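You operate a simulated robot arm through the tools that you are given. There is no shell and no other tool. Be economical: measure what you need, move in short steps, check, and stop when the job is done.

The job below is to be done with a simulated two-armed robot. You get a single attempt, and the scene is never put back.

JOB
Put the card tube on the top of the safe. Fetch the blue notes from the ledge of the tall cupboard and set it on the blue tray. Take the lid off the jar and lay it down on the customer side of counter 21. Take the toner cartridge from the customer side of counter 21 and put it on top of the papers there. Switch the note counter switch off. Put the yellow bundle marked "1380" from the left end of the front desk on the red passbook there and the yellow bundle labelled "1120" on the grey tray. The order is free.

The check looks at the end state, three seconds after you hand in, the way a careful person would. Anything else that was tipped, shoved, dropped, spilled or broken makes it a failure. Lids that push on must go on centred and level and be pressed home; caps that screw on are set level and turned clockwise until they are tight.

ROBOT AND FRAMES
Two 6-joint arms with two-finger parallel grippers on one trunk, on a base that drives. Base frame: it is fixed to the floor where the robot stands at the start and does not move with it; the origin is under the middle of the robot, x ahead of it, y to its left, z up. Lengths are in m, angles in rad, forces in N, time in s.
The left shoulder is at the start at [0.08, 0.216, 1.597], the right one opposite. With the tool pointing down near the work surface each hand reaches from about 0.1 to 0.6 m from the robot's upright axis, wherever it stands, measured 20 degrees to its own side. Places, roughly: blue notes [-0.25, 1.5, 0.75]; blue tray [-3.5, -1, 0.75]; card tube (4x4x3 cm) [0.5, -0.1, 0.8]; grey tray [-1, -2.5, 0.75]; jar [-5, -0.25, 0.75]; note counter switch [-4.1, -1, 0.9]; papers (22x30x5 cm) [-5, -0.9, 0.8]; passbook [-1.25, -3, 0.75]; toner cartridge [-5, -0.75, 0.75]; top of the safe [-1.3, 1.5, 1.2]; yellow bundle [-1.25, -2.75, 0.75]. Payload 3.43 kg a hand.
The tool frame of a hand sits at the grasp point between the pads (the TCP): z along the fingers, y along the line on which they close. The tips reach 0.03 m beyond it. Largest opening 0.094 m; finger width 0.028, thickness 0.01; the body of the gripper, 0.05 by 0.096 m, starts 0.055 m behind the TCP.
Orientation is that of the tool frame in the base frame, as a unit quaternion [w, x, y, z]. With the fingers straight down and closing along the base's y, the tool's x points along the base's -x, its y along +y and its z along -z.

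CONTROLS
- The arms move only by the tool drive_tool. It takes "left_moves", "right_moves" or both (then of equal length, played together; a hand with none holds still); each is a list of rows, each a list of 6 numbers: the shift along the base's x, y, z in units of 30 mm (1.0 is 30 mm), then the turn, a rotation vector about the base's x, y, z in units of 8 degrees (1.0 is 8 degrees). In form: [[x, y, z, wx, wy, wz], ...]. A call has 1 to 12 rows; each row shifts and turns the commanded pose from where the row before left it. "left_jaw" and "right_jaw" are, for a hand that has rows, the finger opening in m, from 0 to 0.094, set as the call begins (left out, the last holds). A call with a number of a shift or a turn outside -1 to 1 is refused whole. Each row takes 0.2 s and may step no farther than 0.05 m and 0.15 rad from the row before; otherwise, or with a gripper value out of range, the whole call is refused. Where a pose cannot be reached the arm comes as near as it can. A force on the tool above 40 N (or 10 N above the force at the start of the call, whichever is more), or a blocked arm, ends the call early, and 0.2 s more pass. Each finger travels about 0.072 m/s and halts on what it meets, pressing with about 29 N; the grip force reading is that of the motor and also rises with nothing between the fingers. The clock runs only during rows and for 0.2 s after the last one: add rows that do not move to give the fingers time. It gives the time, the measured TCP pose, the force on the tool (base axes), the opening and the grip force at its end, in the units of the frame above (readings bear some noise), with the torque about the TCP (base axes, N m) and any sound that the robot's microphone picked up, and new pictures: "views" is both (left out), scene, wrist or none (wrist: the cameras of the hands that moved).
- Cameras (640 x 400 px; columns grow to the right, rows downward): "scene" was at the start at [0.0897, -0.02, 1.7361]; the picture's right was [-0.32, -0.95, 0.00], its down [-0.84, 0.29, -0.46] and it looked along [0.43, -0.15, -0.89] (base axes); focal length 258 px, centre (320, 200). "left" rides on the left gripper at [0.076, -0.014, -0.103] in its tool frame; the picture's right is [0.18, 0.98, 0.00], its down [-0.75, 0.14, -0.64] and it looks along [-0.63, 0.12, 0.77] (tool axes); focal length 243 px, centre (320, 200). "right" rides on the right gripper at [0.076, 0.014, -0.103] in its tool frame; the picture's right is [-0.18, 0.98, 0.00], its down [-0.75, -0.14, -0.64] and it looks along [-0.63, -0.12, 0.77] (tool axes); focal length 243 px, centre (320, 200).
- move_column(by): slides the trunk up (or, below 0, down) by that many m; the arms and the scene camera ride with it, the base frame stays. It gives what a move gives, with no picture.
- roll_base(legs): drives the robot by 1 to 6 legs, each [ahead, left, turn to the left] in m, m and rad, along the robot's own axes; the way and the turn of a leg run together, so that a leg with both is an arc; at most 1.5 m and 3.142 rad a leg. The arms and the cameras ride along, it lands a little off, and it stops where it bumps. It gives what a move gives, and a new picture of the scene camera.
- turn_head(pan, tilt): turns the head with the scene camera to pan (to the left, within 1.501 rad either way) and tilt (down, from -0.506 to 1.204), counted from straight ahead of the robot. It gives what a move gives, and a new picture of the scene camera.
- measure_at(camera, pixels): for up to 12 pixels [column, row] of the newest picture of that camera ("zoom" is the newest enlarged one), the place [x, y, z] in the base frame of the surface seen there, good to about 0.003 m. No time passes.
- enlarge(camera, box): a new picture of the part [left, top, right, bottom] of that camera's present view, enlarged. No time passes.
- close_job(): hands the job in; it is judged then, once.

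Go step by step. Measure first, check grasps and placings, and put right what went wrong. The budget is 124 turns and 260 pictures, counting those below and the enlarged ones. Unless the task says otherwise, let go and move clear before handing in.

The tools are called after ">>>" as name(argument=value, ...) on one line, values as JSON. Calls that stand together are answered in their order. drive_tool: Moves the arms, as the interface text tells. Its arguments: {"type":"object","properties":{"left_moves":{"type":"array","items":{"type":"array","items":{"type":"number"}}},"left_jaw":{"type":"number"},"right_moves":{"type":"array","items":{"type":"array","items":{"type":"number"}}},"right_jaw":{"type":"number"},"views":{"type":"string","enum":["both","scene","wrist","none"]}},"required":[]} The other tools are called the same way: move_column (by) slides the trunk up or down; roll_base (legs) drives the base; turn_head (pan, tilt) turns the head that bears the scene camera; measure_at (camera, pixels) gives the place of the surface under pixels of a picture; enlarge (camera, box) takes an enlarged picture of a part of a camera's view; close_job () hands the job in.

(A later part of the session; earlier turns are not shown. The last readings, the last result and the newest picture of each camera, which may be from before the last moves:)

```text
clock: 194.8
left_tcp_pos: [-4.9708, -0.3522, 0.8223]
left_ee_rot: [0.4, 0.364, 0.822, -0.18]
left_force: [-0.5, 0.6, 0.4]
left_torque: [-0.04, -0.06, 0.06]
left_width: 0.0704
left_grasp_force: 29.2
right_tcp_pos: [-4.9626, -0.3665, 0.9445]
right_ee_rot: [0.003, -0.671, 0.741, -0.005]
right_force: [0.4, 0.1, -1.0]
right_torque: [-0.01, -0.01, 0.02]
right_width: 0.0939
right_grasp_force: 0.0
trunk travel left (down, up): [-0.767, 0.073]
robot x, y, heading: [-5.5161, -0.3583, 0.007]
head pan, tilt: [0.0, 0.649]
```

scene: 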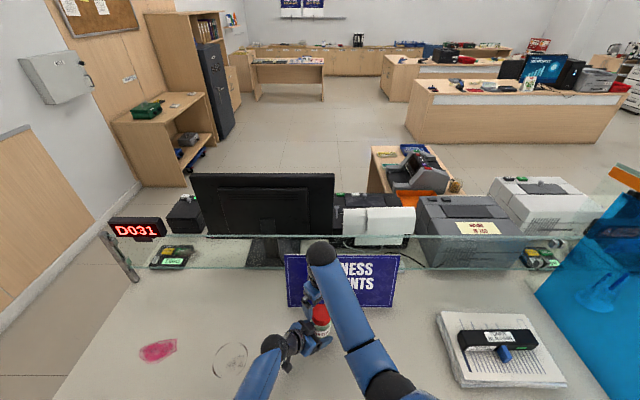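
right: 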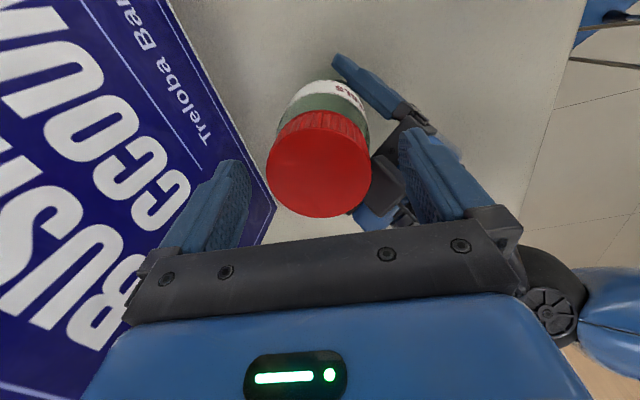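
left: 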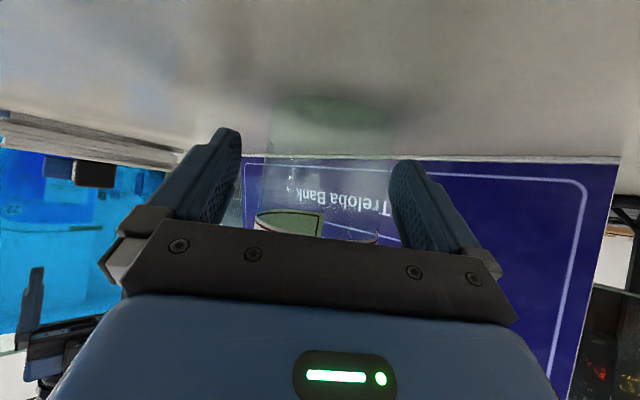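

Fingers straddle the cap. I'll close, then twist counterclockwise (+z).

>>> drive_tool(right_moves=[[0, 0, -0.05, 0, 0, 0], [0, 0, 0, 0, 0, 0], [0, 0, 0, 0, 0, 0], [0, 0, 0, 0, 0, 0]], right_jaw=0.04, views="none")

>>> drive_tool(right_moves=[[0, 0, 0, 0, 0, 0.9], [0, 0, 0, 0, 0, 0.9], [0, 0, 0, 0, 0, 0.9], [0, 0, 0, 0, 0, 0.9], [0, 0, 0.02, 0, 0, 0.9], [0, 0, 0.02, 0, 0, 0.9], [0, 0, 0.02, 0, 0, 0.9], [0, 0, 0.02, 0, 0, 0.9], [0, 0, 0.02, 0, 0, 0.9], [0, 0, 0.02, 0, 0, 0.9], [0, 0, 0.02, 0, 0, 0.9], [0, 0, 0.02, 0, 0, 0.9]], views="both")

```text
clock: 195.8
left_tcp_pos: [-4.9701, -0.3524, 0.8235]
left_ee_rot: [0.399, 0.364, 0.822, -0.179]
left_force: [-7.1, 3.2, 5.0]
left_torque: [-0.13, -1.04, -0.05]
left_width: 0.0704
left_grasp_force: 29.4
right_tcp_pos: [-4.9617, -0.3671, 0.9435]
right_ee_rot: [0.004, -0.669, 0.743, -0.007]
right_force: [9.6, -0.6, -0.8]
right_torque: [-0.06, -0.26, -0.04]
right_width: 0.0602
right_grasp_force: 29.1
trunk travel left (down, up): [-0.767, 0.073]
robot x, y, heading: [-5.5155, -0.3613, 0.005]
head pan, tilt: [0.0, 0.649]
```

```text
clock: 198.4
left_tcp_pos: [-4.9702, -0.3535, 0.8212]
left_ee_rot: [0.398, 0.364, 0.823, -0.179]
left_force: [-20.7, -9.6, 0.9]
left_torque: [0.38, -1.5, -0.25]
left_width: 0.0705
left_grasp_force: 28.5
right_tcp_pos: [-4.96, -0.3679, 0.9474]
right_ee_rot: [-0.008, 0.997, -0.082, 0.005]
right_force: [20.3, 9.2, -2.0]
right_torque: [0.88, -1.11, -0.07]
right_width: 0.0596
right_grasp_force: 29.4
trunk travel left (down, up): [-0.767, 0.073]
robot x, y, heading: [-5.5172, -0.3611, 0.001]
head pan, tilt: [0.0, 0.649]
```

scene: 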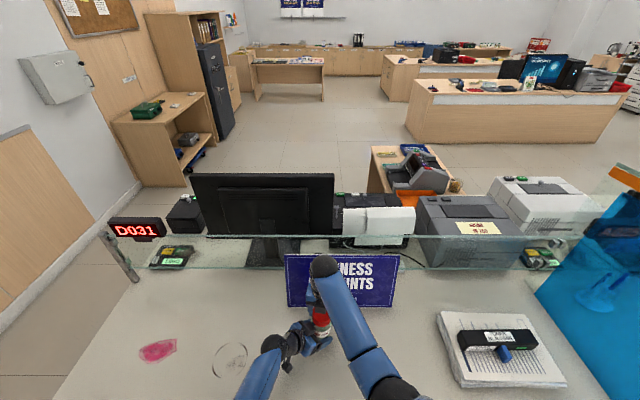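
right: 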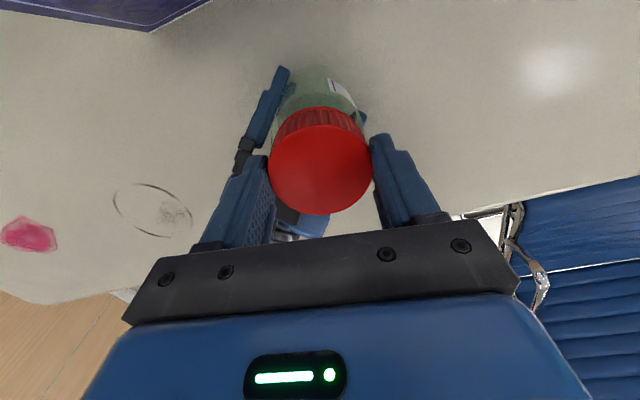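

The cap turned with only lateral preload. I'll release, rotate back, and regrasp for a second stroke.

>>> drive_tool(right_moves=[[0, 0, 0, 0, 0, 0], [0, 0, 0, 0, 0, 0], [0, 0, 0, 0, 0, -1], [0, 0, 0, 0, 0, -1], [0, 0, 0, 0, 0, -1], [0, 0, 0, 0, 0, -1], [0, 0, 0, 0, 0, -1], [0, 0, 0, 0, 0, -1], [0, 0, 0, 0, 0, -1], [0, 0, 0, 0, 0, -1], [0, 0, 0, 0, 0, -1], [0, 0, 0, 0, 0, -1]], right_jaw=0.09, views="wrist")

>>> measure_at(camera="right", pixels=[[270, 165], [370, 165], [320, 112], [320, 215], [320, 165]])

```text
clock: 201.0
left_tcp_pos: [-4.9694, -0.3524, 0.8224]
left_ee_rot: [0.399, 0.364, 0.822, -0.179]
left_force: [0.5, 1.0, -2.5]
left_torque: [0.0, 0.0, 0.01]
left_width: 0.0703
left_grasp_force: 29.0
right_tcp_pos: [-4.9619, -0.368, 0.9483]
right_ee_rot: [-0.002, 0.71, -0.705, 0.005]
right_force: [0.2, -0.8, -0.6]
right_torque: [-0.04, -0.01, 0.0]
right_width: 0.0902
right_grasp_force: 0.1
trunk travel left (down, up): [-0.767, 0.073]
robot x, y, heading: [-5.5149, -0.3633, 0.006]
head pan, tilt: [0.0, 0.649]
```

right: 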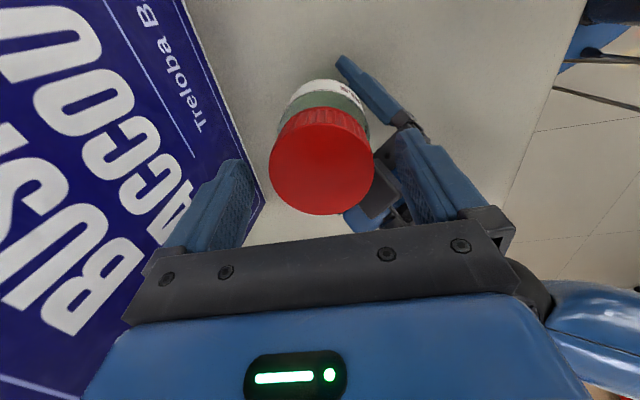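

```text
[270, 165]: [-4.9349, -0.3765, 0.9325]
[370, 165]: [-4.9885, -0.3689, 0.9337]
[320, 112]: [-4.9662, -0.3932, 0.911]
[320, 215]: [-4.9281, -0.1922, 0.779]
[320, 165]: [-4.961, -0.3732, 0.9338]
```

>>> drive_tool(right_moves=[[0, 0, -0.13, 0, 0, 0], [0, 0, 0, 0, 0, 0], [0, 0, 0, 0, 0, 0], [0, 0, 0, 0, 0, 0]], right_jaw=0.04, views="none")

>>> drive_tool(right_moves=[[0, 0, 0, 0, 0, 1], [0, 0, 0, 0, 0, 1], [0, 0, 0.02, 0, 0, 1], [0, 0, 0.02, 0, 0, 1], [0, 0, 0.02, 0, 0, 1], [0, 0, 0.02, 0, 0, 1], [0, 0, 0.02, 0, 0, 1], [0, 0, 0.02, 0, 0, 1], [0, 0, 0.02, 0, 0, 1], [0, 0, 0.02, 0, 0, 1], [0, 0, 0.02, 0, 0, 1], [0, 0, 0.02, 0, 0, 1]], views="none")

>>> drive_tool(right_moves=[[0, 0, 0.1, 0, 0, 0], [0, 0, 0.1, 0, 0, 0], [0, 0, 0.1, 0, 0, 0], [0, 0, 0, 0, 0, 0]], views="wrist")

```text
clock: 202.0
left_tcp_pos: [-4.9706, -0.3537, 0.8223]
left_ee_rot: [0.399, 0.364, 0.822, -0.179]
left_force: [9.0, -2.4, -11.5]
left_torque: [0.26, 0.4, 0.08]
left_width: 0.0704
left_grasp_force: 29.2
right_tcp_pos: [-4.9615, -0.3682, 0.9437]
right_ee_rot: [-0.002, 0.711, -0.703, 0.005]
right_force: [-9.5, 1.6, 9.1]
right_torque: [0.05, 0.82, 0.04]
right_width: 0.059
right_grasp_force: 28.2
trunk travel left (down, up): [-0.767, 0.073]
robot x, y, heading: [-5.5171, -0.3642, 0.011]
head pan, tilt: [0.0, 0.649]
```

```text
clock: 204.6
left_tcp_pos: [-4.9694, -0.3538, 0.8234]
left_ee_rot: [0.399, 0.364, 0.822, -0.18]
left_force: [-16.8, -9.5, 14.5]
left_torque: [0.23, -1.24, -0.23]
left_width: 0.0703
left_grasp_force: 28.9
right_tcp_pos: [-4.9612, -0.3671, 0.9487]
right_ee_rot: [-0.007, 0.998, 0.059, 0.002]
right_force: [16.5, 9.7, -17.3]
right_torque: [0.76, -0.95, -0.06]
right_width: 0.0593
right_grasp_force: 28.9
trunk travel left (down, up): [-0.767, 0.073]
robot x, y, heading: [-5.5151, -0.3644, 0.004]
head pan, tilt: [0.0, 0.649]
```

```text
clock: 205.6
left_tcp_pos: [-4.9667, -0.3526, 0.825]
left_ee_rot: [0.402, 0.363, 0.822, -0.179]
left_force: [-5.8, -5.7, 32.0]
left_torque: [-0.15, -0.88, -0.15]
left_width: 0.0714
left_grasp_force: 28.9
right_tcp_pos: [-4.9633, -0.3684, 0.9559]
right_ee_rot: [-0.006, 0.998, 0.057, -0.001]
right_force: [5.1, 5.7, -35.2]
right_torque: [0.39, 0.08, 0.04]
right_width: 0.059
right_grasp_force: 28.9
trunk travel left (down, up): [-0.767, 0.073]
robot x, y, heading: [-5.5145, -0.3599, 0.003]
head pan, tilt: [0.0, 0.649]
```

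right: 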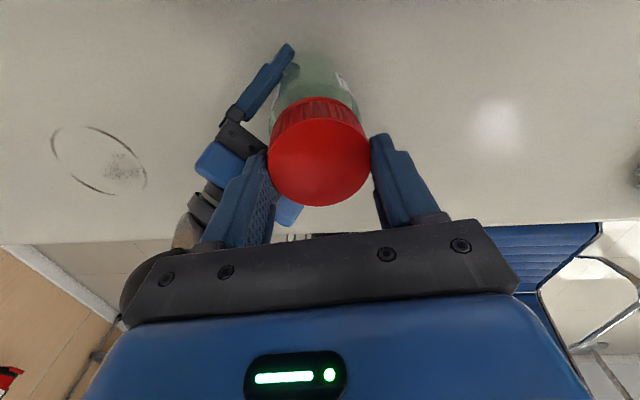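

Still threaded (35 N pull). I'll go back down, release, rotate back, and check that the label (jar body) did not turn.

>>> drive_tool(right_moves=[[0, 0, -0.1, 0, 0, 0], [0, 0, -0.1, 0, 0, 0], [0, 0, -0.1, 0, 0, 0]], views="none")

>>> drive_tool(right_moves=[[0, 0, 0, 0, 0, 0], [0, 0, 0, 0, 0, 0], [0, 0, 0, 0, 0, -1], [0, 0, 0, 0, 0, -1], [0, 0, 0, 0, 0, -1], [0, 0, 0, 0, 0, -1], [0, 0, 0, 0, 0, -1], [0, 0, 0, 0, 0, -1], [0, 0, 0, 0, 0, -1], [0, 0, 0, 0, 0, -1], [0, 0, 0, 0, 0, -1], [0, 0, 0, 0, 0, -1]], right_jaw=0.09, views="both")

>>> enlarge(camera="scene", box=[250, 280, 390, 380])

>>> measure_at(camera="right", pixels=[[320, 165], [300, 165], [340, 165], [320, 140], [320, 190], [345, 90]])

```text
clock: 206.4
left_tcp_pos: [-4.9713, -0.352, 0.821]
left_ee_rot: [0.396, 0.363, 0.824, -0.179]
left_force: [16.0, -2.7, -11.4]
left_torque: [0.13, 0.71, 0.21]
left_width: 0.0698
left_grasp_force: 28.7
right_tcp_pos: [-4.9603, -0.3661, 0.9526]
right_ee_rot: [-0.007, 0.998, 0.058, 0.003]
right_force: [-13.8, 2.1, 12.6]
right_torque: [0.34, 1.15, 0.01]
right_width: 0.0591
right_grasp_force: 28.7
trunk travel left (down, up): [-0.767, 0.073]
robot x, y, heading: [-5.5115, -0.3634, 0.007]
head pan, tilt: [0.0, 0.649]
```

```text
clock: 209.0
left_tcp_pos: [-4.9696, -0.3522, 0.8229]
left_ee_rot: [0.399, 0.363, 0.823, -0.179]
left_force: [-0.6, -0.8, -2.9]
left_torque: [0.03, 0.03, -0.02]
left_width: 0.0698
left_grasp_force: 29.3
right_tcp_pos: [-4.9622, -0.3684, 0.9505]
right_ee_rot: [-0.004, 0.801, -0.599, 0.006]
right_force: [-0.7, 0.1, 0.3]
right_torque: [0.02, -0.02, -0.01]
right_width: 0.0902
right_grasp_force: 0.0
trunk travel left (down, up): [-0.767, 0.073]
robot x, y, heading: [-5.5151, -0.3647, 0.004]
head pan, tilt: [0.0, 0.649]
```

scene: 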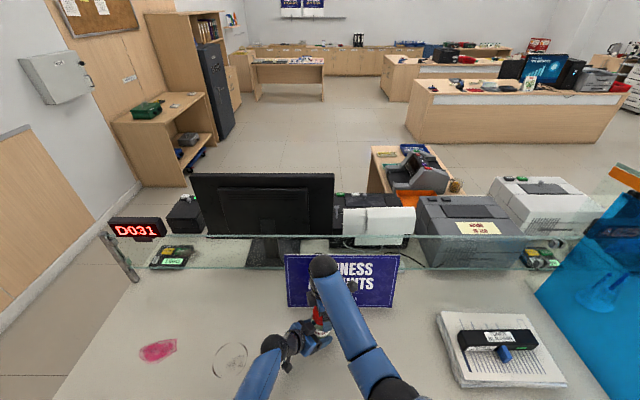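
right: 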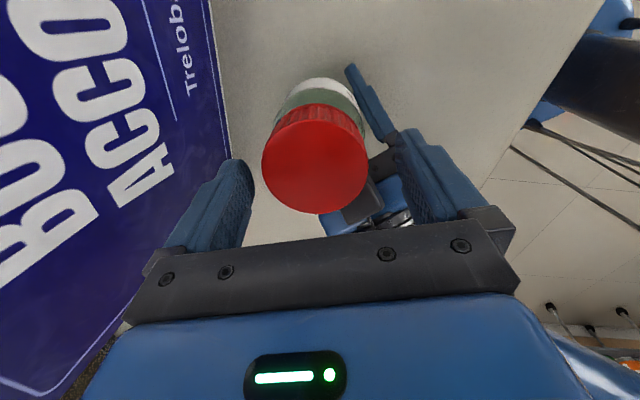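

```text
4.00 times, centred on (320, 330) of scene
```

zoom: 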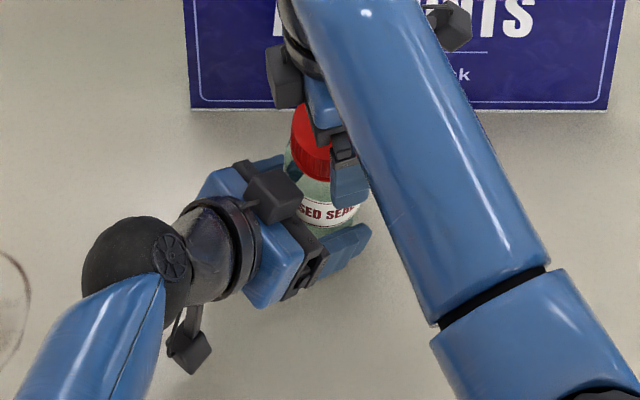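

```text
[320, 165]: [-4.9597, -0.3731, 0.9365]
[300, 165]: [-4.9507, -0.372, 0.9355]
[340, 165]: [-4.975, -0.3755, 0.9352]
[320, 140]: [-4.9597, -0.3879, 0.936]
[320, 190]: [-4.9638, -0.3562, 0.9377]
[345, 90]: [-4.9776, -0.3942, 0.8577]
```

The label has not moved and the cap has risen about 5 mm, so it is unscrewing. Third stroke.

>>> drive_tool(right_moves=[[0, -0.05, -0.1, 0, 0, -1], [0, -0.05, 0, 0, 0, -1], [0, 0, 0, 0, 0, 0]], right_jaw=0.09, views="none")

>>> drive_tool(right_moves=[[0, 0, 0, 0, 0, 0], [0, 0, 0, 0, 0, 0], [0, 0, 0, 0, 0, 0], [0, 0, 0, 0, 0, 0]], right_jaw=0.04, views="none")

>>> drive_tool(right_moves=[[0, 0, 0, 0, 0, 1], [0, 0, 0.02, 0, 0, 1], [0, 0, 0.02, 0, 0, 1], [0, 0, 0.02, 0, 0, 1], [0, 0, 0.02, 0, 0, 1], [0, 0, 0.02, 0, 0, 1], [0, 0, 0.02, 0, 0, 1], [0, 0, 0.02, 0, 0, 1], [0, 0, 0.02, 0, 0, 1], [0, 0, 0.02, 0, 0, 1], [0, 0, 0.02, 0, 0, 1], [0, 0, 0.02, 0, 0, 1]], views="none")

>>> drive_tool(right_moves=[[0, 0, 0.02, 0, 0, 1], [0, 0, 0.1, 0, 0, 0], [0, 0, 0.1, 0, 0, 0], [0, 0, 0, 0, 0, 0]], views="wrist")

```text
clock: 209.8
left_tcp_pos: [-4.9709, -0.3537, 0.8227]
left_ee_rot: [0.399, 0.364, 0.822, -0.179]
left_force: [0.5, -0.2, -2.7]
left_torque: [0.03, 0.05, 0.03]
left_width: 0.0701
left_grasp_force: 29.1
right_tcp_pos: [-4.9615, -0.3713, 0.9475]
right_ee_rot: [-0.002, 0.709, -0.705, 0.006]
right_force: [-0.6, -0.9, 0.5]
right_torque: [-0.01, 0.06, -0.02]
right_width: 0.0903
right_grasp_force: 0.0
trunk travel left (down, up): [-0.767, 0.073]
robot x, y, heading: [-5.5114, -0.3602, 0.004]
head pan, tilt: [0.0, 0.649]
```

```text
clock: 210.8
left_tcp_pos: [-4.9705, -0.3531, 0.8214]
left_ee_rot: [0.398, 0.364, 0.823, -0.18]
left_force: [-14.1, 0.9, 0.9]
left_torque: [0.0, -1.29, -0.17]
left_width: 0.07
left_grasp_force: 28.9
right_tcp_pos: [-4.9617, -0.3708, 0.9476]
right_ee_rot: [-0.003, 0.71, -0.704, 0.006]
right_force: [14.7, -0.9, -4.4]
right_torque: [-0.15, -0.49, -0.07]
right_width: 0.0597
right_grasp_force: 28.6
trunk travel left (down, up): [-0.767, 0.073]
robot x, y, heading: [-5.5147, -0.3621, 0.002]
head pan, tilt: [0.0, 0.649]
```

```text
clock: 213.4
left_tcp_pos: [-4.9702, -0.3521, 0.8214]
left_ee_rot: [0.4, 0.363, 0.823, -0.178]
left_force: [-12.6, -13.1, -2.0]
left_torque: [1.37, -1.18, -0.01]
left_width: 0.071
left_grasp_force: 28.6
right_tcp_pos: [-4.9599, -0.3701, 0.9528]
right_ee_rot: [-0.007, 0.998, 0.058, 0.003]
right_force: [12.7, 13.4, 0.2]
right_torque: [0.53, -0.46, -0.35]
right_width: 0.0594
right_grasp_force: 28.7
trunk travel left (down, up): [-0.767, 0.073]
robot x, y, heading: [-5.5133, -0.3627, 0.003]
head pan, tilt: [0.0, 0.649]
```

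```text
clock: 214.4
left_tcp_pos: [-4.9694, -0.3533, 0.8227]
left_ee_rot: [0.4, 0.361, 0.823, -0.179]
left_force: [-1.0, -5.9, 0.8]
left_torque: [0.61, -0.13, -0.05]
left_width: 0.0721
left_grasp_force: 29.2
right_tcp_pos: [-4.9616, -0.3709, 0.9599]
right_ee_rot: [-0.005, 0.992, 0.126, 0.0]
right_force: [0.2, 5.3, -2.9]
right_torque: [0.11, 0.03, 0.02]
right_width: 0.0596
right_grasp_force: 29.0
trunk travel left (down, up): [-0.767, 0.073]
robot x, y, heading: [-5.5146, -0.3625, 0.006]
head pan, tilt: [0.0, 0.649]
```

right: 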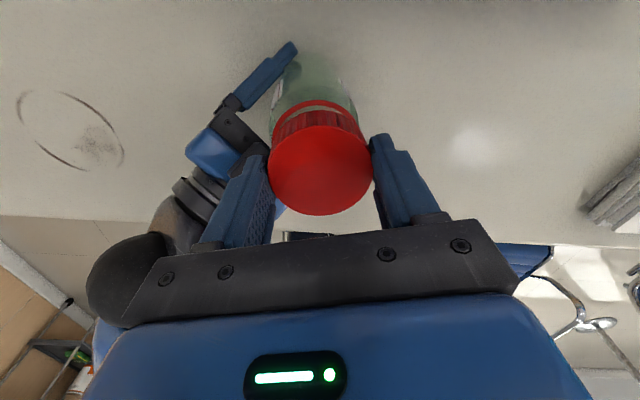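

The pull is nearly gone, so the cap seems free. I'll lift it 4 cm and look.

>>> drive_tool(right_moves=[[0, 0, 0.3, 0, 0, 0], [0, 0, 0.4, 0, 0, 0], [0, 0, 0.5, 0, 0, 0], [0, 0, 0, 0, 0, 0]], views="both")

>>> enlarge(camera="right", box=[200, 20, 460, 240])

```text
clock: 215.4
left_tcp_pos: [-4.9708, -0.3523, 0.8228]
left_ee_rot: [0.399, 0.363, 0.823, -0.179]
left_force: [0.1, 0.5, -3.0]
left_torque: [0.04, 0.0, 0.01]
left_width: 0.07
left_grasp_force: 29.0
right_tcp_pos: [-4.962, -0.3723, 0.9966]
right_ee_rot: [-0.005, 0.992, 0.126, 0.0]
right_force: [-0.1, -0.2, -0.4]
right_torque: [0.04, 0.02, 0.0]
right_width: 0.0596
right_grasp_force: 29.4
trunk travel left (down, up): [-0.767, 0.073]
robot x, y, heading: [-5.5133, -0.3635, 0.007]
head pan, tilt: [0.0, 0.649]
```

scene: 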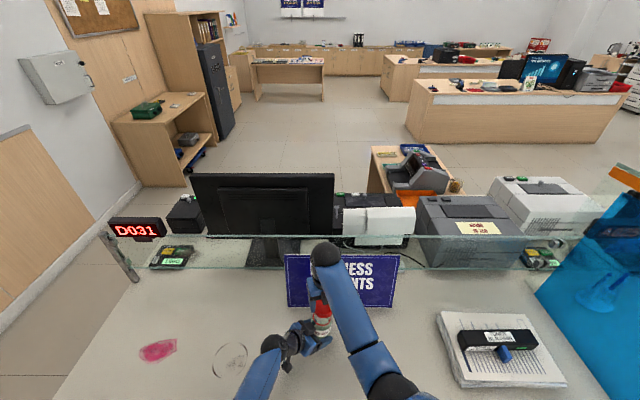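
right: 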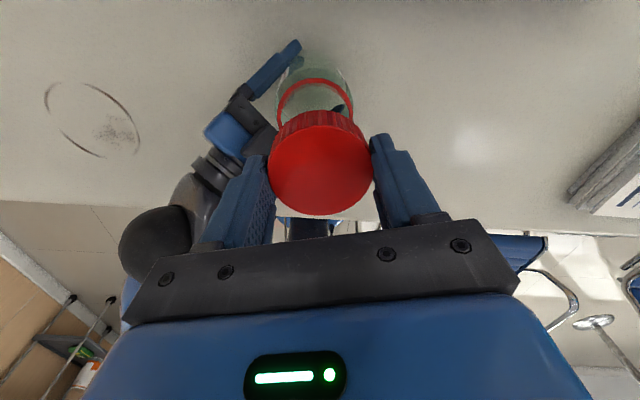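

```text
1.82 times, centred on (330, 130) of right
```

zoom: 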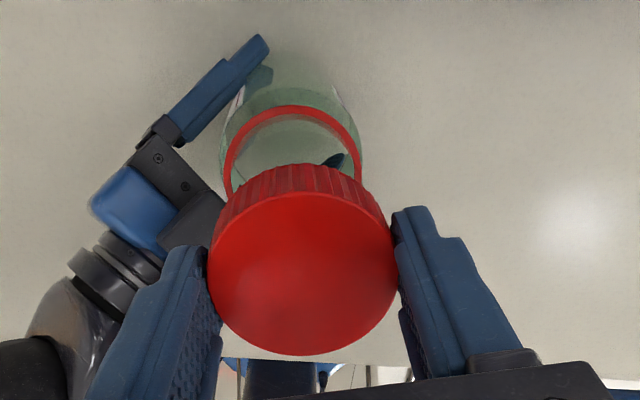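

The cap is off and the neck ring stays on the jar. I'll lay the cap down on the free counter area at about (-5.03,-0.56).

>>> drive_tool(right_moves=[[-0.32, -0.9, 0, 0, 0, 0], [-0.32, -0.9, 0, 0, 0, 0], [-0.32, -0.9, 0, 0, 0, 0], [-0.32, -0.9, 0, 0, 0, 0], [-0.32, -0.9, 0, 0, 0, 0], [-0.32, -0.9, 0, 0, 0, 0], [-0.32, -0.9, 0, 0, 0, 0], [0, 0, -1, 0, 0, 0], [0, 0, -1, 0, 0, 0], [0, 0, -1, 0, 0, 0], [0, 0, -1, 0, 0, 0], [0, 0, -0.7, 0, 0, 0]], views="both")

```text
clock: 218.0
left_tcp_pos: [-4.9695, -0.3526, 0.8215]
left_ee_rot: [0.4, 0.363, 0.822, -0.18]
left_force: [0.7, -0.7, -2.1]
left_torque: [0.0, 0.04, -0.01]
left_width: 0.0702
left_grasp_force: 29.2
right_tcp_pos: [-5.0711, -0.4304, 0.8394]
right_ee_rot: [-0.004, 0.992, 0.123, 0.001]
right_force: [-0.1, -0.6, -0.3]
right_torque: [-0.01, 0.03, 0.0]
right_width: 0.0596
right_grasp_force: 28.6
right hand out of reach, approached as far as the arm can: row 1, 2, 3, 4, 5, 6, 7
trunk travel left (down, up): [-0.767, 0.073]
robot x, y, heading: [-5.5122, -0.3627, 0.008]
head pan, tilt: [0.0, 0.649]
```

scene: 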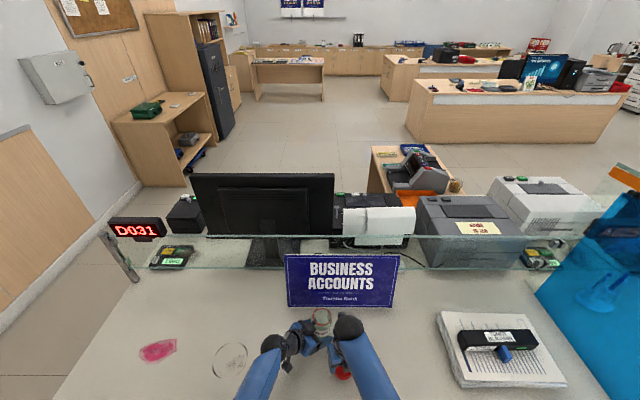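
right: 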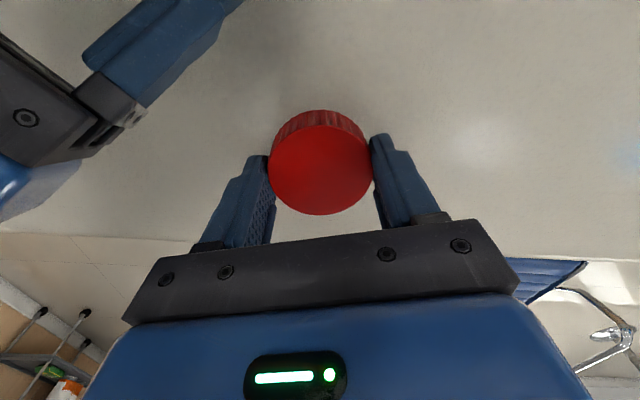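

>>> drive_tool(right_moves=[[0, -0.6, 0, 0, 0, -1], [0, -0.6, 0, 0, 0, -1], [0, -0.6, 0, 0, 0, -1], [0, -0.6, 0, 0, 0, -1], [0, 0, 0, 0, 0, 0]], views="none")

```text
clock: 219.2
left_tcp_pos: [-4.97, -0.3533, 0.8217]
left_ee_rot: [0.399, 0.364, 0.822, -0.179]
left_force: [-0.2, -0.2, -2.5]
left_torque: [0.03, 0.04, -0.04]
left_width: 0.0697
left_grasp_force: 29.1
right_tcp_pos: [-5.0724, -0.5044, 0.8405]
right_ee_rot: [-0.006, 0.988, -0.152, 0.002]
right_force: [0.7, 0.3, -0.4]
right_torque: [-0.04, 0.0, 0.02]
right_width: 0.0592
right_grasp_force: 28.6
trunk travel left (down, up): [-0.767, 0.073]
robot x, y, heading: [-5.5131, -0.361, 0.005]
head pan, tilt: [0.0, 0.649]
```

>>> drive_tool(right_moves=[[0, 0, -0.4, 0, 0, 0], [0, 0, -0.15, 0, 0, 0], [0, 0, -0.1, 0, 0, 0], [0, 0, 0, 0, 0, 0]], views="wrist")

```text
clock: 220.2
left_tcp_pos: [-4.9703, -0.3532, 0.8226]
left_ee_rot: [0.4, 0.364, 0.822, -0.18]
left_force: [-0.1, -0.1, -3.0]
left_torque: [0.02, 0.04, -0.01]
left_width: 0.0698
left_grasp_force: 29.2
right_tcp_pos: [-5.0712, -0.5047, 0.8202]
right_ee_rot: [-0.006, 0.988, -0.152, 0.003]
right_force: [1.0, 0.3, 0.0]
right_torque: [0.03, -0.04, 0.01]
right_width: 0.0596
right_grasp_force: 29.0
trunk travel left (down, up): [-0.767, 0.073]
robot x, y, heading: [-5.5141, -0.3644, 0.004]
head pan, tilt: [0.0, 0.649]
```

right: 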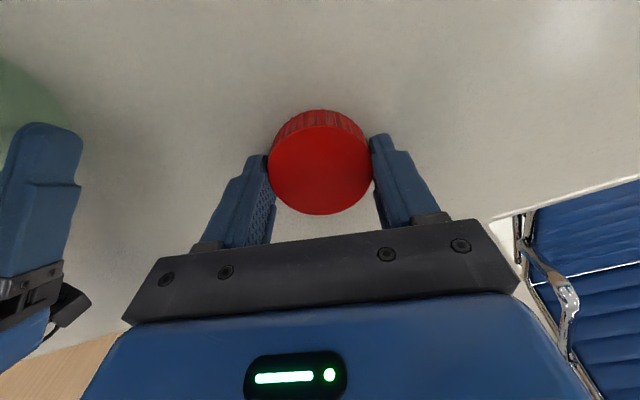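

>>> drive_tool(right_moves=[[0, 0, -0.1, 0, 0, 0], [0, 0, -0.1, 0, 0, 0], [0, 0, -0.1, 0, 0, 0], [0, 0, 0, 0, 0, 0]], views="none")

```text
clock: 221.2
left_tcp_pos: [-4.9724, -0.3527, 0.8238]
left_ee_rot: [0.4, 0.364, 0.821, -0.18]
left_force: [0.2, 0.0, -3.3]
left_torque: [0.02, 0.05, 0.0]
left_width: 0.0696
left_grasp_force: 28.9
right_tcp_pos: [-5.0727, -0.5032, 0.8137]
right_ee_rot: [-0.006, 0.988, -0.151, 0.006]
right_force: [-0.2, -2.8, 36.2]
right_torque: [-0.33, 0.13, -0.15]
right_width: 0.0596
right_grasp_force: 29.3
trunk travel left (down, up): [-0.767, 0.073]
robot x, y, heading: [-5.514, -0.3652, 0.005]
head pan, tilt: [0.0, 0.649]
```

Firm contact. I'll ease off 2 mm, release and lift the right hand; then lower the jar with the left until it seats.

>>> drive_tool(right_moves=[[0, 0, 0.07, 0, 0, 0], [0, 0, 0, 0, 0, 0]], views="none")

>>> drive_tool(right_moves=[[0, 0, 0, 0, 0, 0], [0, 0, 0, 0, 0, 0], [0, 0, 0.3, 0, 0, 0], [0, 0, 0.8, 0, 0, 0], [0, -0.2, 0.8, 0, 0, 0], [0, -0.4, 0.8, 0, 0, -0.5]], right_jaw=0.085, views="wrist")

>>> drive_tool(left_moves=[[0, 0, -0.07, 0, 0, 0], [0, 0, -0.07, 0, 0, 0], [0, 0, 0, 0, 0, 0]], views="both")

>>> enlarge(camera="scene", box=[260, 290, 400, 400])

```text
clock: 221.8
left_tcp_pos: [-4.9696, -0.3539, 0.8228]
left_ee_rot: [0.4, 0.364, 0.822, -0.18]
left_force: [0.7, -0.3, -3.6]
left_torque: [0.04, 0.03, 0.01]
left_width: 0.0695
left_grasp_force: 29.2
right_tcp_pos: [-5.0718, -0.5039, 0.8144]
right_ee_rot: [-0.005, 0.988, -0.152, 0.005]
right_force: [3.7, -2.1, 23.3]
right_torque: [-0.27, -0.33, -0.02]
right_width: 0.059
right_grasp_force: 29.1
trunk travel left (down, up): [-0.767, 0.073]
robot x, y, heading: [-5.5153, -0.3658, 0.01]
head pan, tilt: [0.0, 0.649]
```

```text
clock: 223.2
left_tcp_pos: [-4.9707, -0.354, 0.8233]
left_ee_rot: [0.399, 0.363, 0.823, -0.179]
left_force: [0.0, -0.7, -2.6]
left_torque: [0.05, 0.03, 0.03]
left_width: 0.0697
left_grasp_force: 29.4
right_tcp_pos: [-5.0715, -0.5228, 0.894]
right_ee_rot: [-0.006, 0.983, -0.186, 0.003]
right_force: [-0.2, -0.2, 0.7]
right_torque: [0.02, 0.0, -0.01]
right_width: 0.085
right_grasp_force: 0.1
trunk travel left (down, up): [-0.767, 0.073]
robot x, y, heading: [-5.5162, -0.3629, 0.005]
head pan, tilt: [0.0, 0.649]
```

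right: 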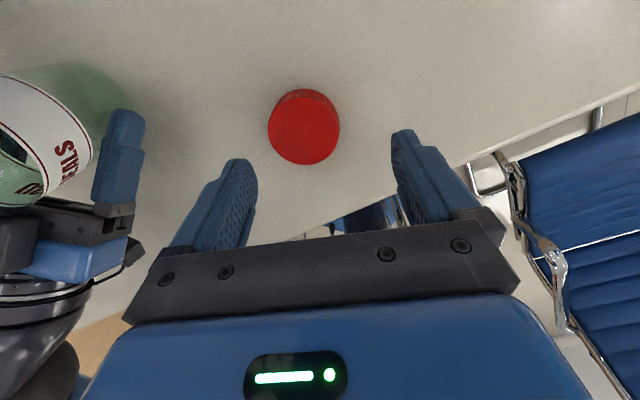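

```text
clock: 224.0
left_tcp_pos: [-4.9705, -0.352, 0.8194]
left_ee_rot: [0.401, 0.362, 0.822, -0.179]
left_force: [0.5, 1.0, 9.4]
left_torque: [-0.28, -0.17, 0.04]
left_width: 0.0697
left_grasp_force: 28.6
right_tcp_pos: [-5.072, -0.5223, 0.8956]
right_ee_rot: [-0.006, 0.983, -0.186, 0.004]
right_force: [0.7, 0.1, -0.2]
right_torque: [-0.01, 0.01, -0.01]
right_width: 0.0849
right_grasp_force: 0.1
trunk travel left (down, up): [-0.767, 0.073]
robot x, y, heading: [-5.5146, -0.3611, 0.003]
head pan, tilt: [0.0, 0.649]
```

scene: 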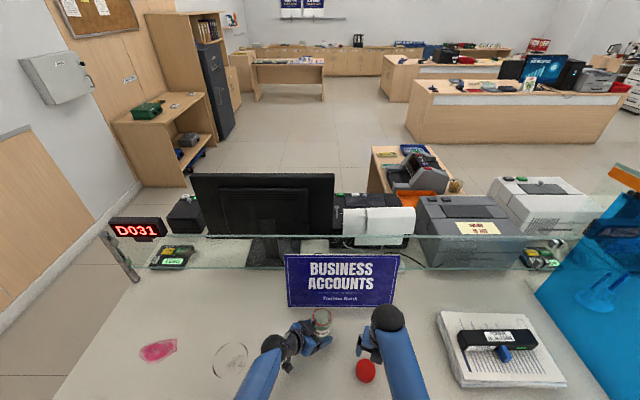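
left: 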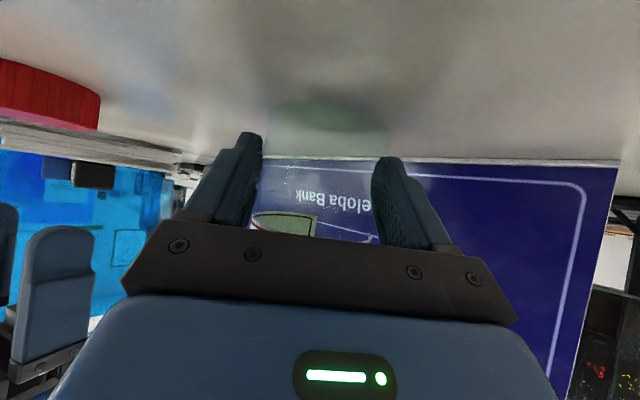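

```text
3.64 times, centred on (330, 345) of scene
```

zoom: 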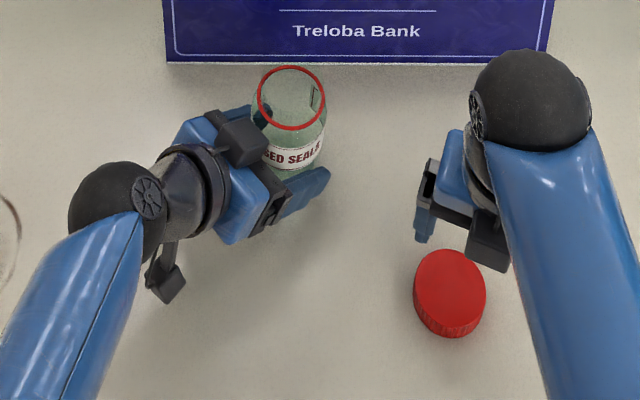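

The lid lies flat; the jar is now seated (9 N). I'll open the left hand and retreat along its approach line.

>>> drive_tool(left_moves=[[0, 0, 0, 0, 0, 0], [0, 0, 0, 0, 0, 0], [0, 0, 0, 0, 0, 0], [-0.4, 0.44, 0, 0, 0, 0], [-0.58, 0.634, 0, 0, 0, 0], [-0.58, 0.634, 0, 0, 0, 0], [-0.58, 0.634, 0, 0, 0, 0], [-0.58, 0.634, 0, 0, 0, 0], [-0.58, 0.634, 0.5, 0, 0, 0]], left_jaw=0.094, views="both")

>>> enlarge(camera="scene", box=[260, 290, 400, 400])

```text
clock: 226.0
left_tcp_pos: [-5.0689, -0.2446, 0.8342]
left_ee_rot: [0.399, 0.364, 0.822, -0.179]
left_force: [0.0, -0.3, -0.1]
left_torque: [-0.02, 0.03, -0.01]
left_width: 0.094
left_grasp_force: 0.1
right_tcp_pos: [-5.0708, -0.5225, 0.8943]
right_ee_rot: [-0.005, 0.982, -0.186, 0.004]
right_force: [0.4, 0.7, 0.5]
right_torque: [0.0, -0.04, -0.03]
right_width: 0.0852
right_grasp_force: 0.1
trunk travel left (down, up): [-0.767, 0.073]
robot x, y, heading: [-5.5126, -0.3627, 0.008]
head pan, tilt: [0.0, 0.649]
```

scene: 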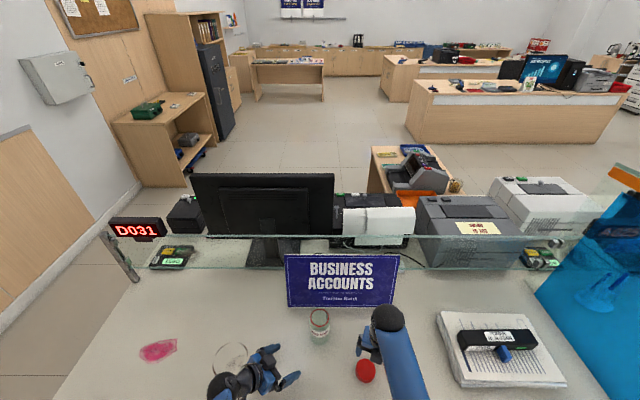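
left: 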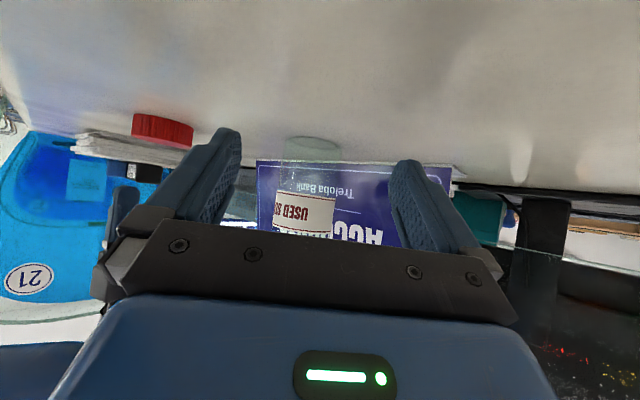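

```text
3.64 times, centred on (330, 345) of scene
```

zoom: 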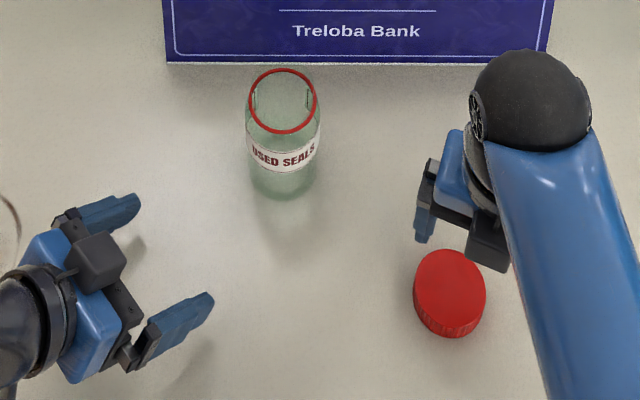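

The jar stands upright and open with its lid beside it. I'll back away, re-level the left hand, then drive around to the front desk.

>>> roll_base(legs=[[-0.4, 0, 0]])

>>> drive_tool(left_moves=[[0, 0, 0.3, 0.69, 0.62, 0], [0, 0, 0.3, 0.69, 0.62, 0], [0, 0, 0.1, 0.69, 0.62, 0], [0, 0, 0, 0.69, 0.62, 0], [0, 0, 0, 0.69, 0.62, 0], [0, 0, 0, 0.69, 0.62, 0], [0, 0, 0, 0.69, 0.62, 0], [0, 0, 0, 0, 0, 1], [0, 0, 0, 0, 0, 1], [0, 0, 0, 0, 0, 1], [0, 0, 0, 0, 0, 1], [0, 0, 0, 0, 0, 1]], views="none")

>>> roll_base(legs=[[0, 1.3, 0], [1.2, 0, 0], [1.2, 0, 0]])

```text
clock: 228.5
left_tcp_pos: [-5.4688, -0.2478, 0.8338]
left_ee_rot: [0.398, 0.366, 0.822, -0.18]
left_force: [-0.1, -0.3, 0.1]
left_torque: [-0.01, 0.0, -0.01]
left_width: 0.0939
left_grasp_force: 0.2
right_tcp_pos: [-5.4705, -0.5256, 0.894]
right_ee_rot: [-0.005, 0.982, -0.188, 0.003]
right_force: [0.3, 0.0, -0.2]
right_torque: [0.0, 0.01, 0.02]
right_width: 0.0848
right_grasp_force: 0.3
trunk travel left (down, up): [-0.767, 0.073]
robot x, y, heading: [-5.9093, -0.3627, 0.003]
head pan, tilt: [0.0, 0.649]
```

scene: 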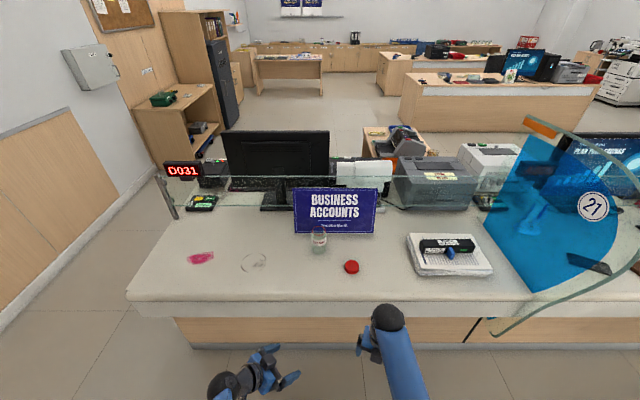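

```text
clock: 231.1
left_tcp_pos: [-5.4685, -0.2487, 0.8556]
left_ee_rot: [0.0, 0.067, 0.998, -0.001]
left_force: [-0.2, -0.6, -0.2]
left_torque: [0.01, -0.01, -0.02]
left_width: 0.0938
left_grasp_force: 0.0
right_tcp_pos: [-5.4727, -0.527, 0.8948]
right_ee_rot: [-0.006, 0.982, -0.188, 0.002]
right_force: [1.0, 0.8, 1.1]
right_torque: [0.02, 0.01, 0.01]
right_width: 0.0849
right_grasp_force: 0.1
trunk travel left (down, up): [-0.767, 0.073]
robot x, y, heading: [-5.9167, -0.3619, -0.005]
head pan, tilt: [0.0, 0.649]
```

```text
clock: 249.1
left_tcp_pos: [-3.0769, 1.0655, 0.8549]
left_ee_rot: [0.0, 0.073, 0.997, -0.001]
left_force: [-0.7, 0.1, 0.5]
left_torque: [-0.02, -0.02, -0.02]
left_width: 0.0941
left_grasp_force: 0.0
right_tcp_pos: [-3.0816, 0.7891, 0.8952]
right_ee_rot: [-0.006, 0.981, -0.193, 0.004]
right_force: [-1.0, -0.3, -0.7]
right_torque: [0.02, -0.02, 0.0]
right_width: 0.0849
right_grasp_force: 0.1
trunk travel left (down, up): [-0.767, 0.073]
robot x, y, heading: [-3.5217, 0.9532, -0.01]
head pan, tilt: [0.0, 0.649]
```

scene: 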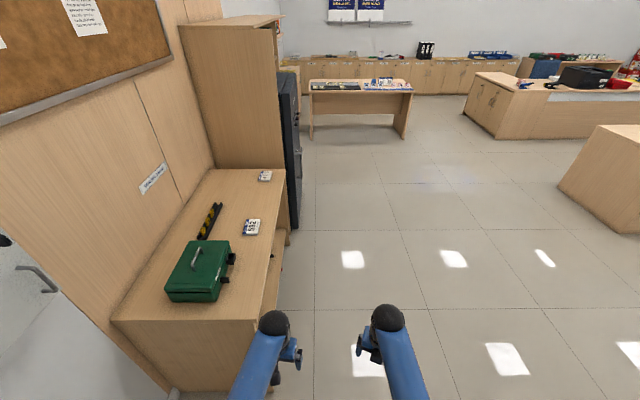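

I'll drive to the near end of the front desk and look down its length.

>>> roll_base(legs=[[0, -1.45, 0.01], [1.1, 0, 0], [1.15, 0, 0], [0, -0.65, 0], [0, 0, -1.571]])

>>> turn_head(pan=0.0, tilt=0.55)

```text
clock: 274.0
left_tcp_pos: [-1.1337, -1.557, 0.8553]
left_ee_rot: [-0.002, 0.742, 0.671, 0.0]
left_force: [0.0, 0.9, 0.4]
left_torque: [0.01, 0.01, -0.01]
left_width: 0.0942
left_grasp_force: 0.0
right_tcp_pos: [-1.4111, -1.5639, 0.8945]
right_ee_rot: [0.003, -0.576, 0.817, -0.006]
right_force: [0.6, 0.3, 0.4]
right_torque: [0.0, 0.01, 0.0]
right_width: 0.0849
right_grasp_force: 0.1
trunk travel left (down, up): [-0.767, 0.073]
robot x, y, heading: [-1.2658, -1.1177, -1.529]
head pan, tilt: [0.0, 0.649]
```

scene: 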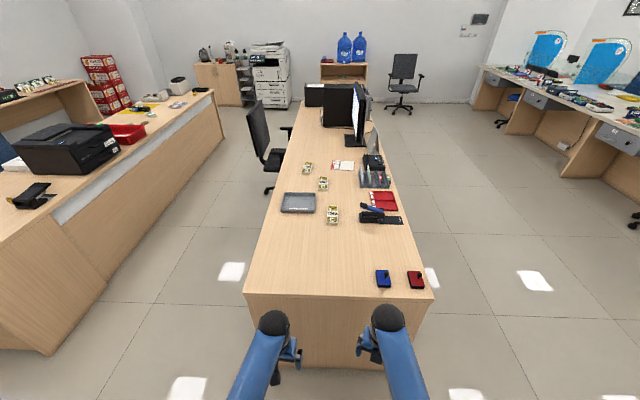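

```text
clock: 274.6
left_tcp_pos: [-1.1345, -1.5582, 0.8545]
left_ee_rot: [-0.002, 0.742, 0.67, -0.001]
left_force: [-0.3, -0.4, -0.3]
left_torque: [0.0, -0.02, -0.01]
left_width: 0.094
left_grasp_force: 0.2
right_tcp_pos: [-1.4114, -1.5642, 0.8945]
right_ee_rot: [0.002, -0.577, 0.817, -0.007]
right_force: [0.1, -0.2, 0.0]
right_torque: [0.0, 0.01, 0.03]
right_width: 0.0851
right_grasp_force: 0.0
trunk travel left (down, up): [-0.767, 0.073]
robot x, y, heading: [-1.266, -1.1146, -1.534]
head pan, tilt: [0.0, 0.55]
```

scene: 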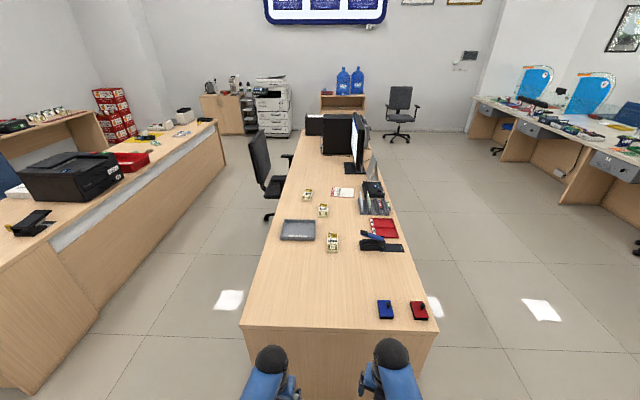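

>>> enlarge(camera="scene", box=[240, 170, 400, 270])

>>> measure_at(camera="scene", pixels=[[297, 230], [333, 242], [323, 210], [308, 194], [343, 192], [280, 240], [262, 265], [405, 260], [375, 215], [380, 230], [268, 180], [268, 218]])

```text
4.00 times, centred on (320, 220) of scene
```

zoom: 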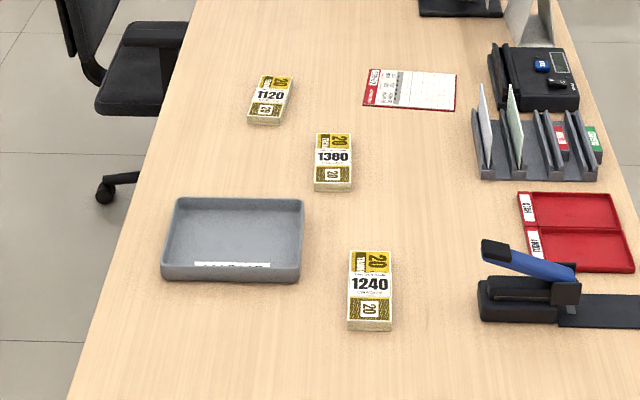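

```text
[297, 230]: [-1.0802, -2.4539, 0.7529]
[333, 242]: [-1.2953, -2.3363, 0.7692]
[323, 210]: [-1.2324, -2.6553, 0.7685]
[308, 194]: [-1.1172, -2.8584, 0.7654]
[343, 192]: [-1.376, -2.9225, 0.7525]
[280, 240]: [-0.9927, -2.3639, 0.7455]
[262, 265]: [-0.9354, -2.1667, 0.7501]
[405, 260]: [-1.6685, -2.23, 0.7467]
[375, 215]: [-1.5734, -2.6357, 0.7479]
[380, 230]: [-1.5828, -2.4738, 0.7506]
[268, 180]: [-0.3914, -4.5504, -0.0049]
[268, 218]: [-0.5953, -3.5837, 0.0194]
```

Bundles: 1380 at (-1.232,-2.655), 1120 at (-1.117,-2.858); grey tray at (-1.08,-2.45), passbook near (-1.376,-2.92). I'll check the chair and passbook corners before taking the staff side.

>>> measure_at(camera="zoom", pixels=[[365, 103], [452, 108], [372, 70], [455, 75], [110, 100], [165, 40], [105, 195], [130, 110], [150, 25], [640, 20]])

>>> measure_at(camera="scene", pixels=[[258, 150], [255, 190], [285, 175], [95, 290], [215, 145], [60, 395], [190, 330]])

>>> enlarge(camera="scene", box=[326, 184, 358, 204])

```text
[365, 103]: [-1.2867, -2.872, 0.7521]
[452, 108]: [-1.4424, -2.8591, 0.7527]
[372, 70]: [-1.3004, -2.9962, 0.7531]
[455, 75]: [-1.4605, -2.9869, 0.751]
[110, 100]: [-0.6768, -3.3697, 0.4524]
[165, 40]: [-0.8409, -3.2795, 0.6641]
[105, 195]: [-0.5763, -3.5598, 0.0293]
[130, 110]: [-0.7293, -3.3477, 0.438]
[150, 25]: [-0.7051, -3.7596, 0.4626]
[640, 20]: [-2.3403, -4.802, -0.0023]
```

```text
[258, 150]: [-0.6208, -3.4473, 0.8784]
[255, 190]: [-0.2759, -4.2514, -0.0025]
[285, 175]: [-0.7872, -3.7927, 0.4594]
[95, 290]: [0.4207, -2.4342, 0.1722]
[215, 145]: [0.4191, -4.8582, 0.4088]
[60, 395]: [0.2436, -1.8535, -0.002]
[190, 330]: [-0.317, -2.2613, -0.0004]
```

```text
16.00 times, centred on (342, 194) of scene
```

zoom: 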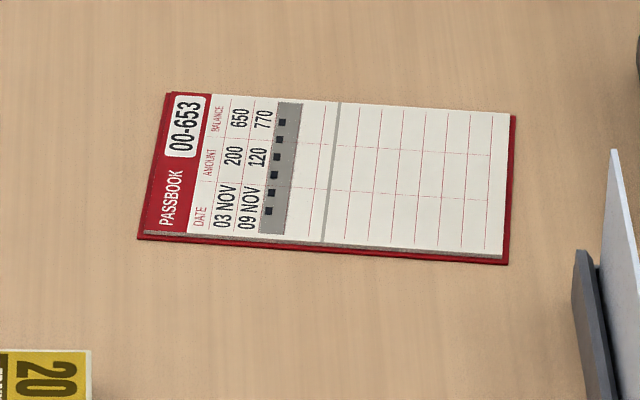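

The passbook spans x -1.28…-1.455, y -2.865…-2.99. I'll use the left hand from the staff side: drive there, facing -x.

>>> roll_base(legs=[[0, 0.98, -0.04], [1.33, 0, 0], [0, 0, -1.571]])

>>> turn_head(pan=0.0, tilt=0.85)

```text
clock: 289.9
left_tcp_pos: [-0.7287, -2.5579, 0.8535]
left_ee_rot: [-0.002, 0.998, -0.064, 0.0]
left_force: [0.3, -0.7, 0.1]
left_torque: [-0.02, 0.0, 0.01]
left_width: 0.0939
left_grasp_force: 0.0
right_tcp_pos: [-0.7282, -2.2806, 0.8944]
right_ee_rot: [-0.003, 0.183, 0.983, -0.005]
right_force: [-0.3, 0.5, -0.2]
right_torque: [0.01, -0.01, -0.03]
right_width: 0.0849
right_grasp_force: 0.1
trunk travel left (down, up): [-0.767, 0.073]
robot x, y, heading: [-0.2777, -2.4412, -3.135]
head pan, tilt: [0.0, 0.55]
```

scene: 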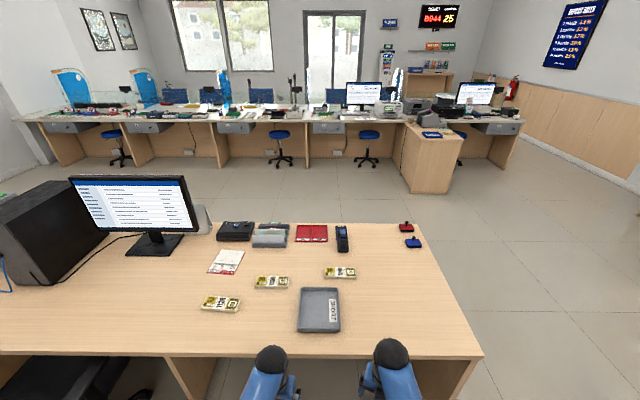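

```text
clock: 290.7
left_tcp_pos: [-0.7275, -2.5596, 0.8564]
left_ee_rot: [-0.001, 0.998, -0.064, 0.0]
left_force: [0.5, 0.4, 0.9]
left_torque: [0.02, -0.01, -0.01]
left_width: 0.0938
left_grasp_force: 0.1
right_tcp_pos: [-0.7276, -2.2797, 0.8948]
right_ee_rot: [-0.003, 0.183, 0.983, -0.006]
right_force: [0.8, -0.7, -0.1]
right_torque: [0.0, -0.01, 0.0]
right_width: 0.0849
right_grasp_force: 0.1
trunk travel left (down, up): [-0.767, 0.073]
robot x, y, heading: [-0.282, -2.4384, -3.133]
head pan, tilt: [0.0, 0.85]
```

scene: 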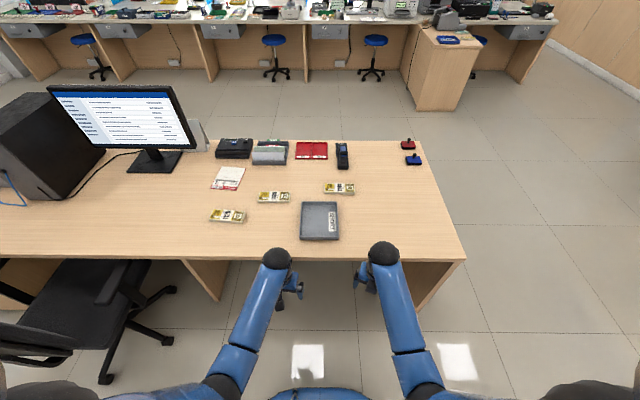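

Good view. I'll measure the bundles, tray and passbook precisely.

>>> enlarge(camera="scene", box=[195, 150, 355, 250])

>>> measure_at(camera="zoom", pixels=[[258, 170], [378, 170], [255, 202], [378, 200], [318, 185]])

>>> measure_at(camera="scene", pixels=[[303, 204], [337, 204], [302, 239], [338, 239], [320, 222], [213, 211], [243, 212], [213, 219], [242, 221], [228, 215], [80, 370], [195, 265]])

```text
4.00 times, centred on (275, 200) of scene
```

zoom: 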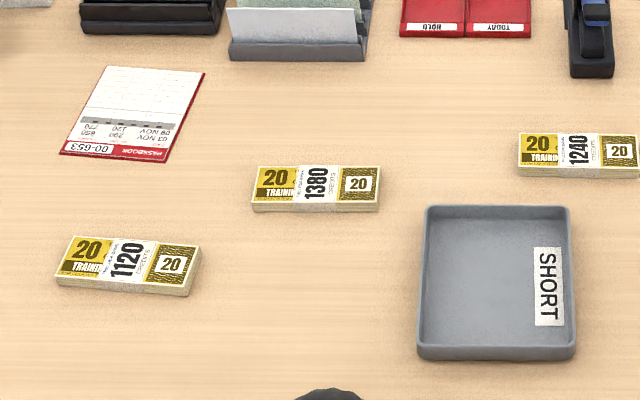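

```text
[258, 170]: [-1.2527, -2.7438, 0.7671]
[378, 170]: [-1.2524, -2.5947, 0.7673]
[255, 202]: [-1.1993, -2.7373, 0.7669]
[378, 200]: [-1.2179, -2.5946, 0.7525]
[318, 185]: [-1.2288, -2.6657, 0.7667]
```

```text
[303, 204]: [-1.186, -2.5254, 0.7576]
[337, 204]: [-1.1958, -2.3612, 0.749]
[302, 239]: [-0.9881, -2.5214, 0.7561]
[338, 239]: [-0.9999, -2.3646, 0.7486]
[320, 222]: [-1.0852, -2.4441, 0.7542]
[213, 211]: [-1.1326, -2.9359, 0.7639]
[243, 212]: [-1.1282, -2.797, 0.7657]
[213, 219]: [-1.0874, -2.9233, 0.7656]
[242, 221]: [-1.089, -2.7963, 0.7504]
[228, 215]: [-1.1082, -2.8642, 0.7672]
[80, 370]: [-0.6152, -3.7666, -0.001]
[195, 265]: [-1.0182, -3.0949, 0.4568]
```

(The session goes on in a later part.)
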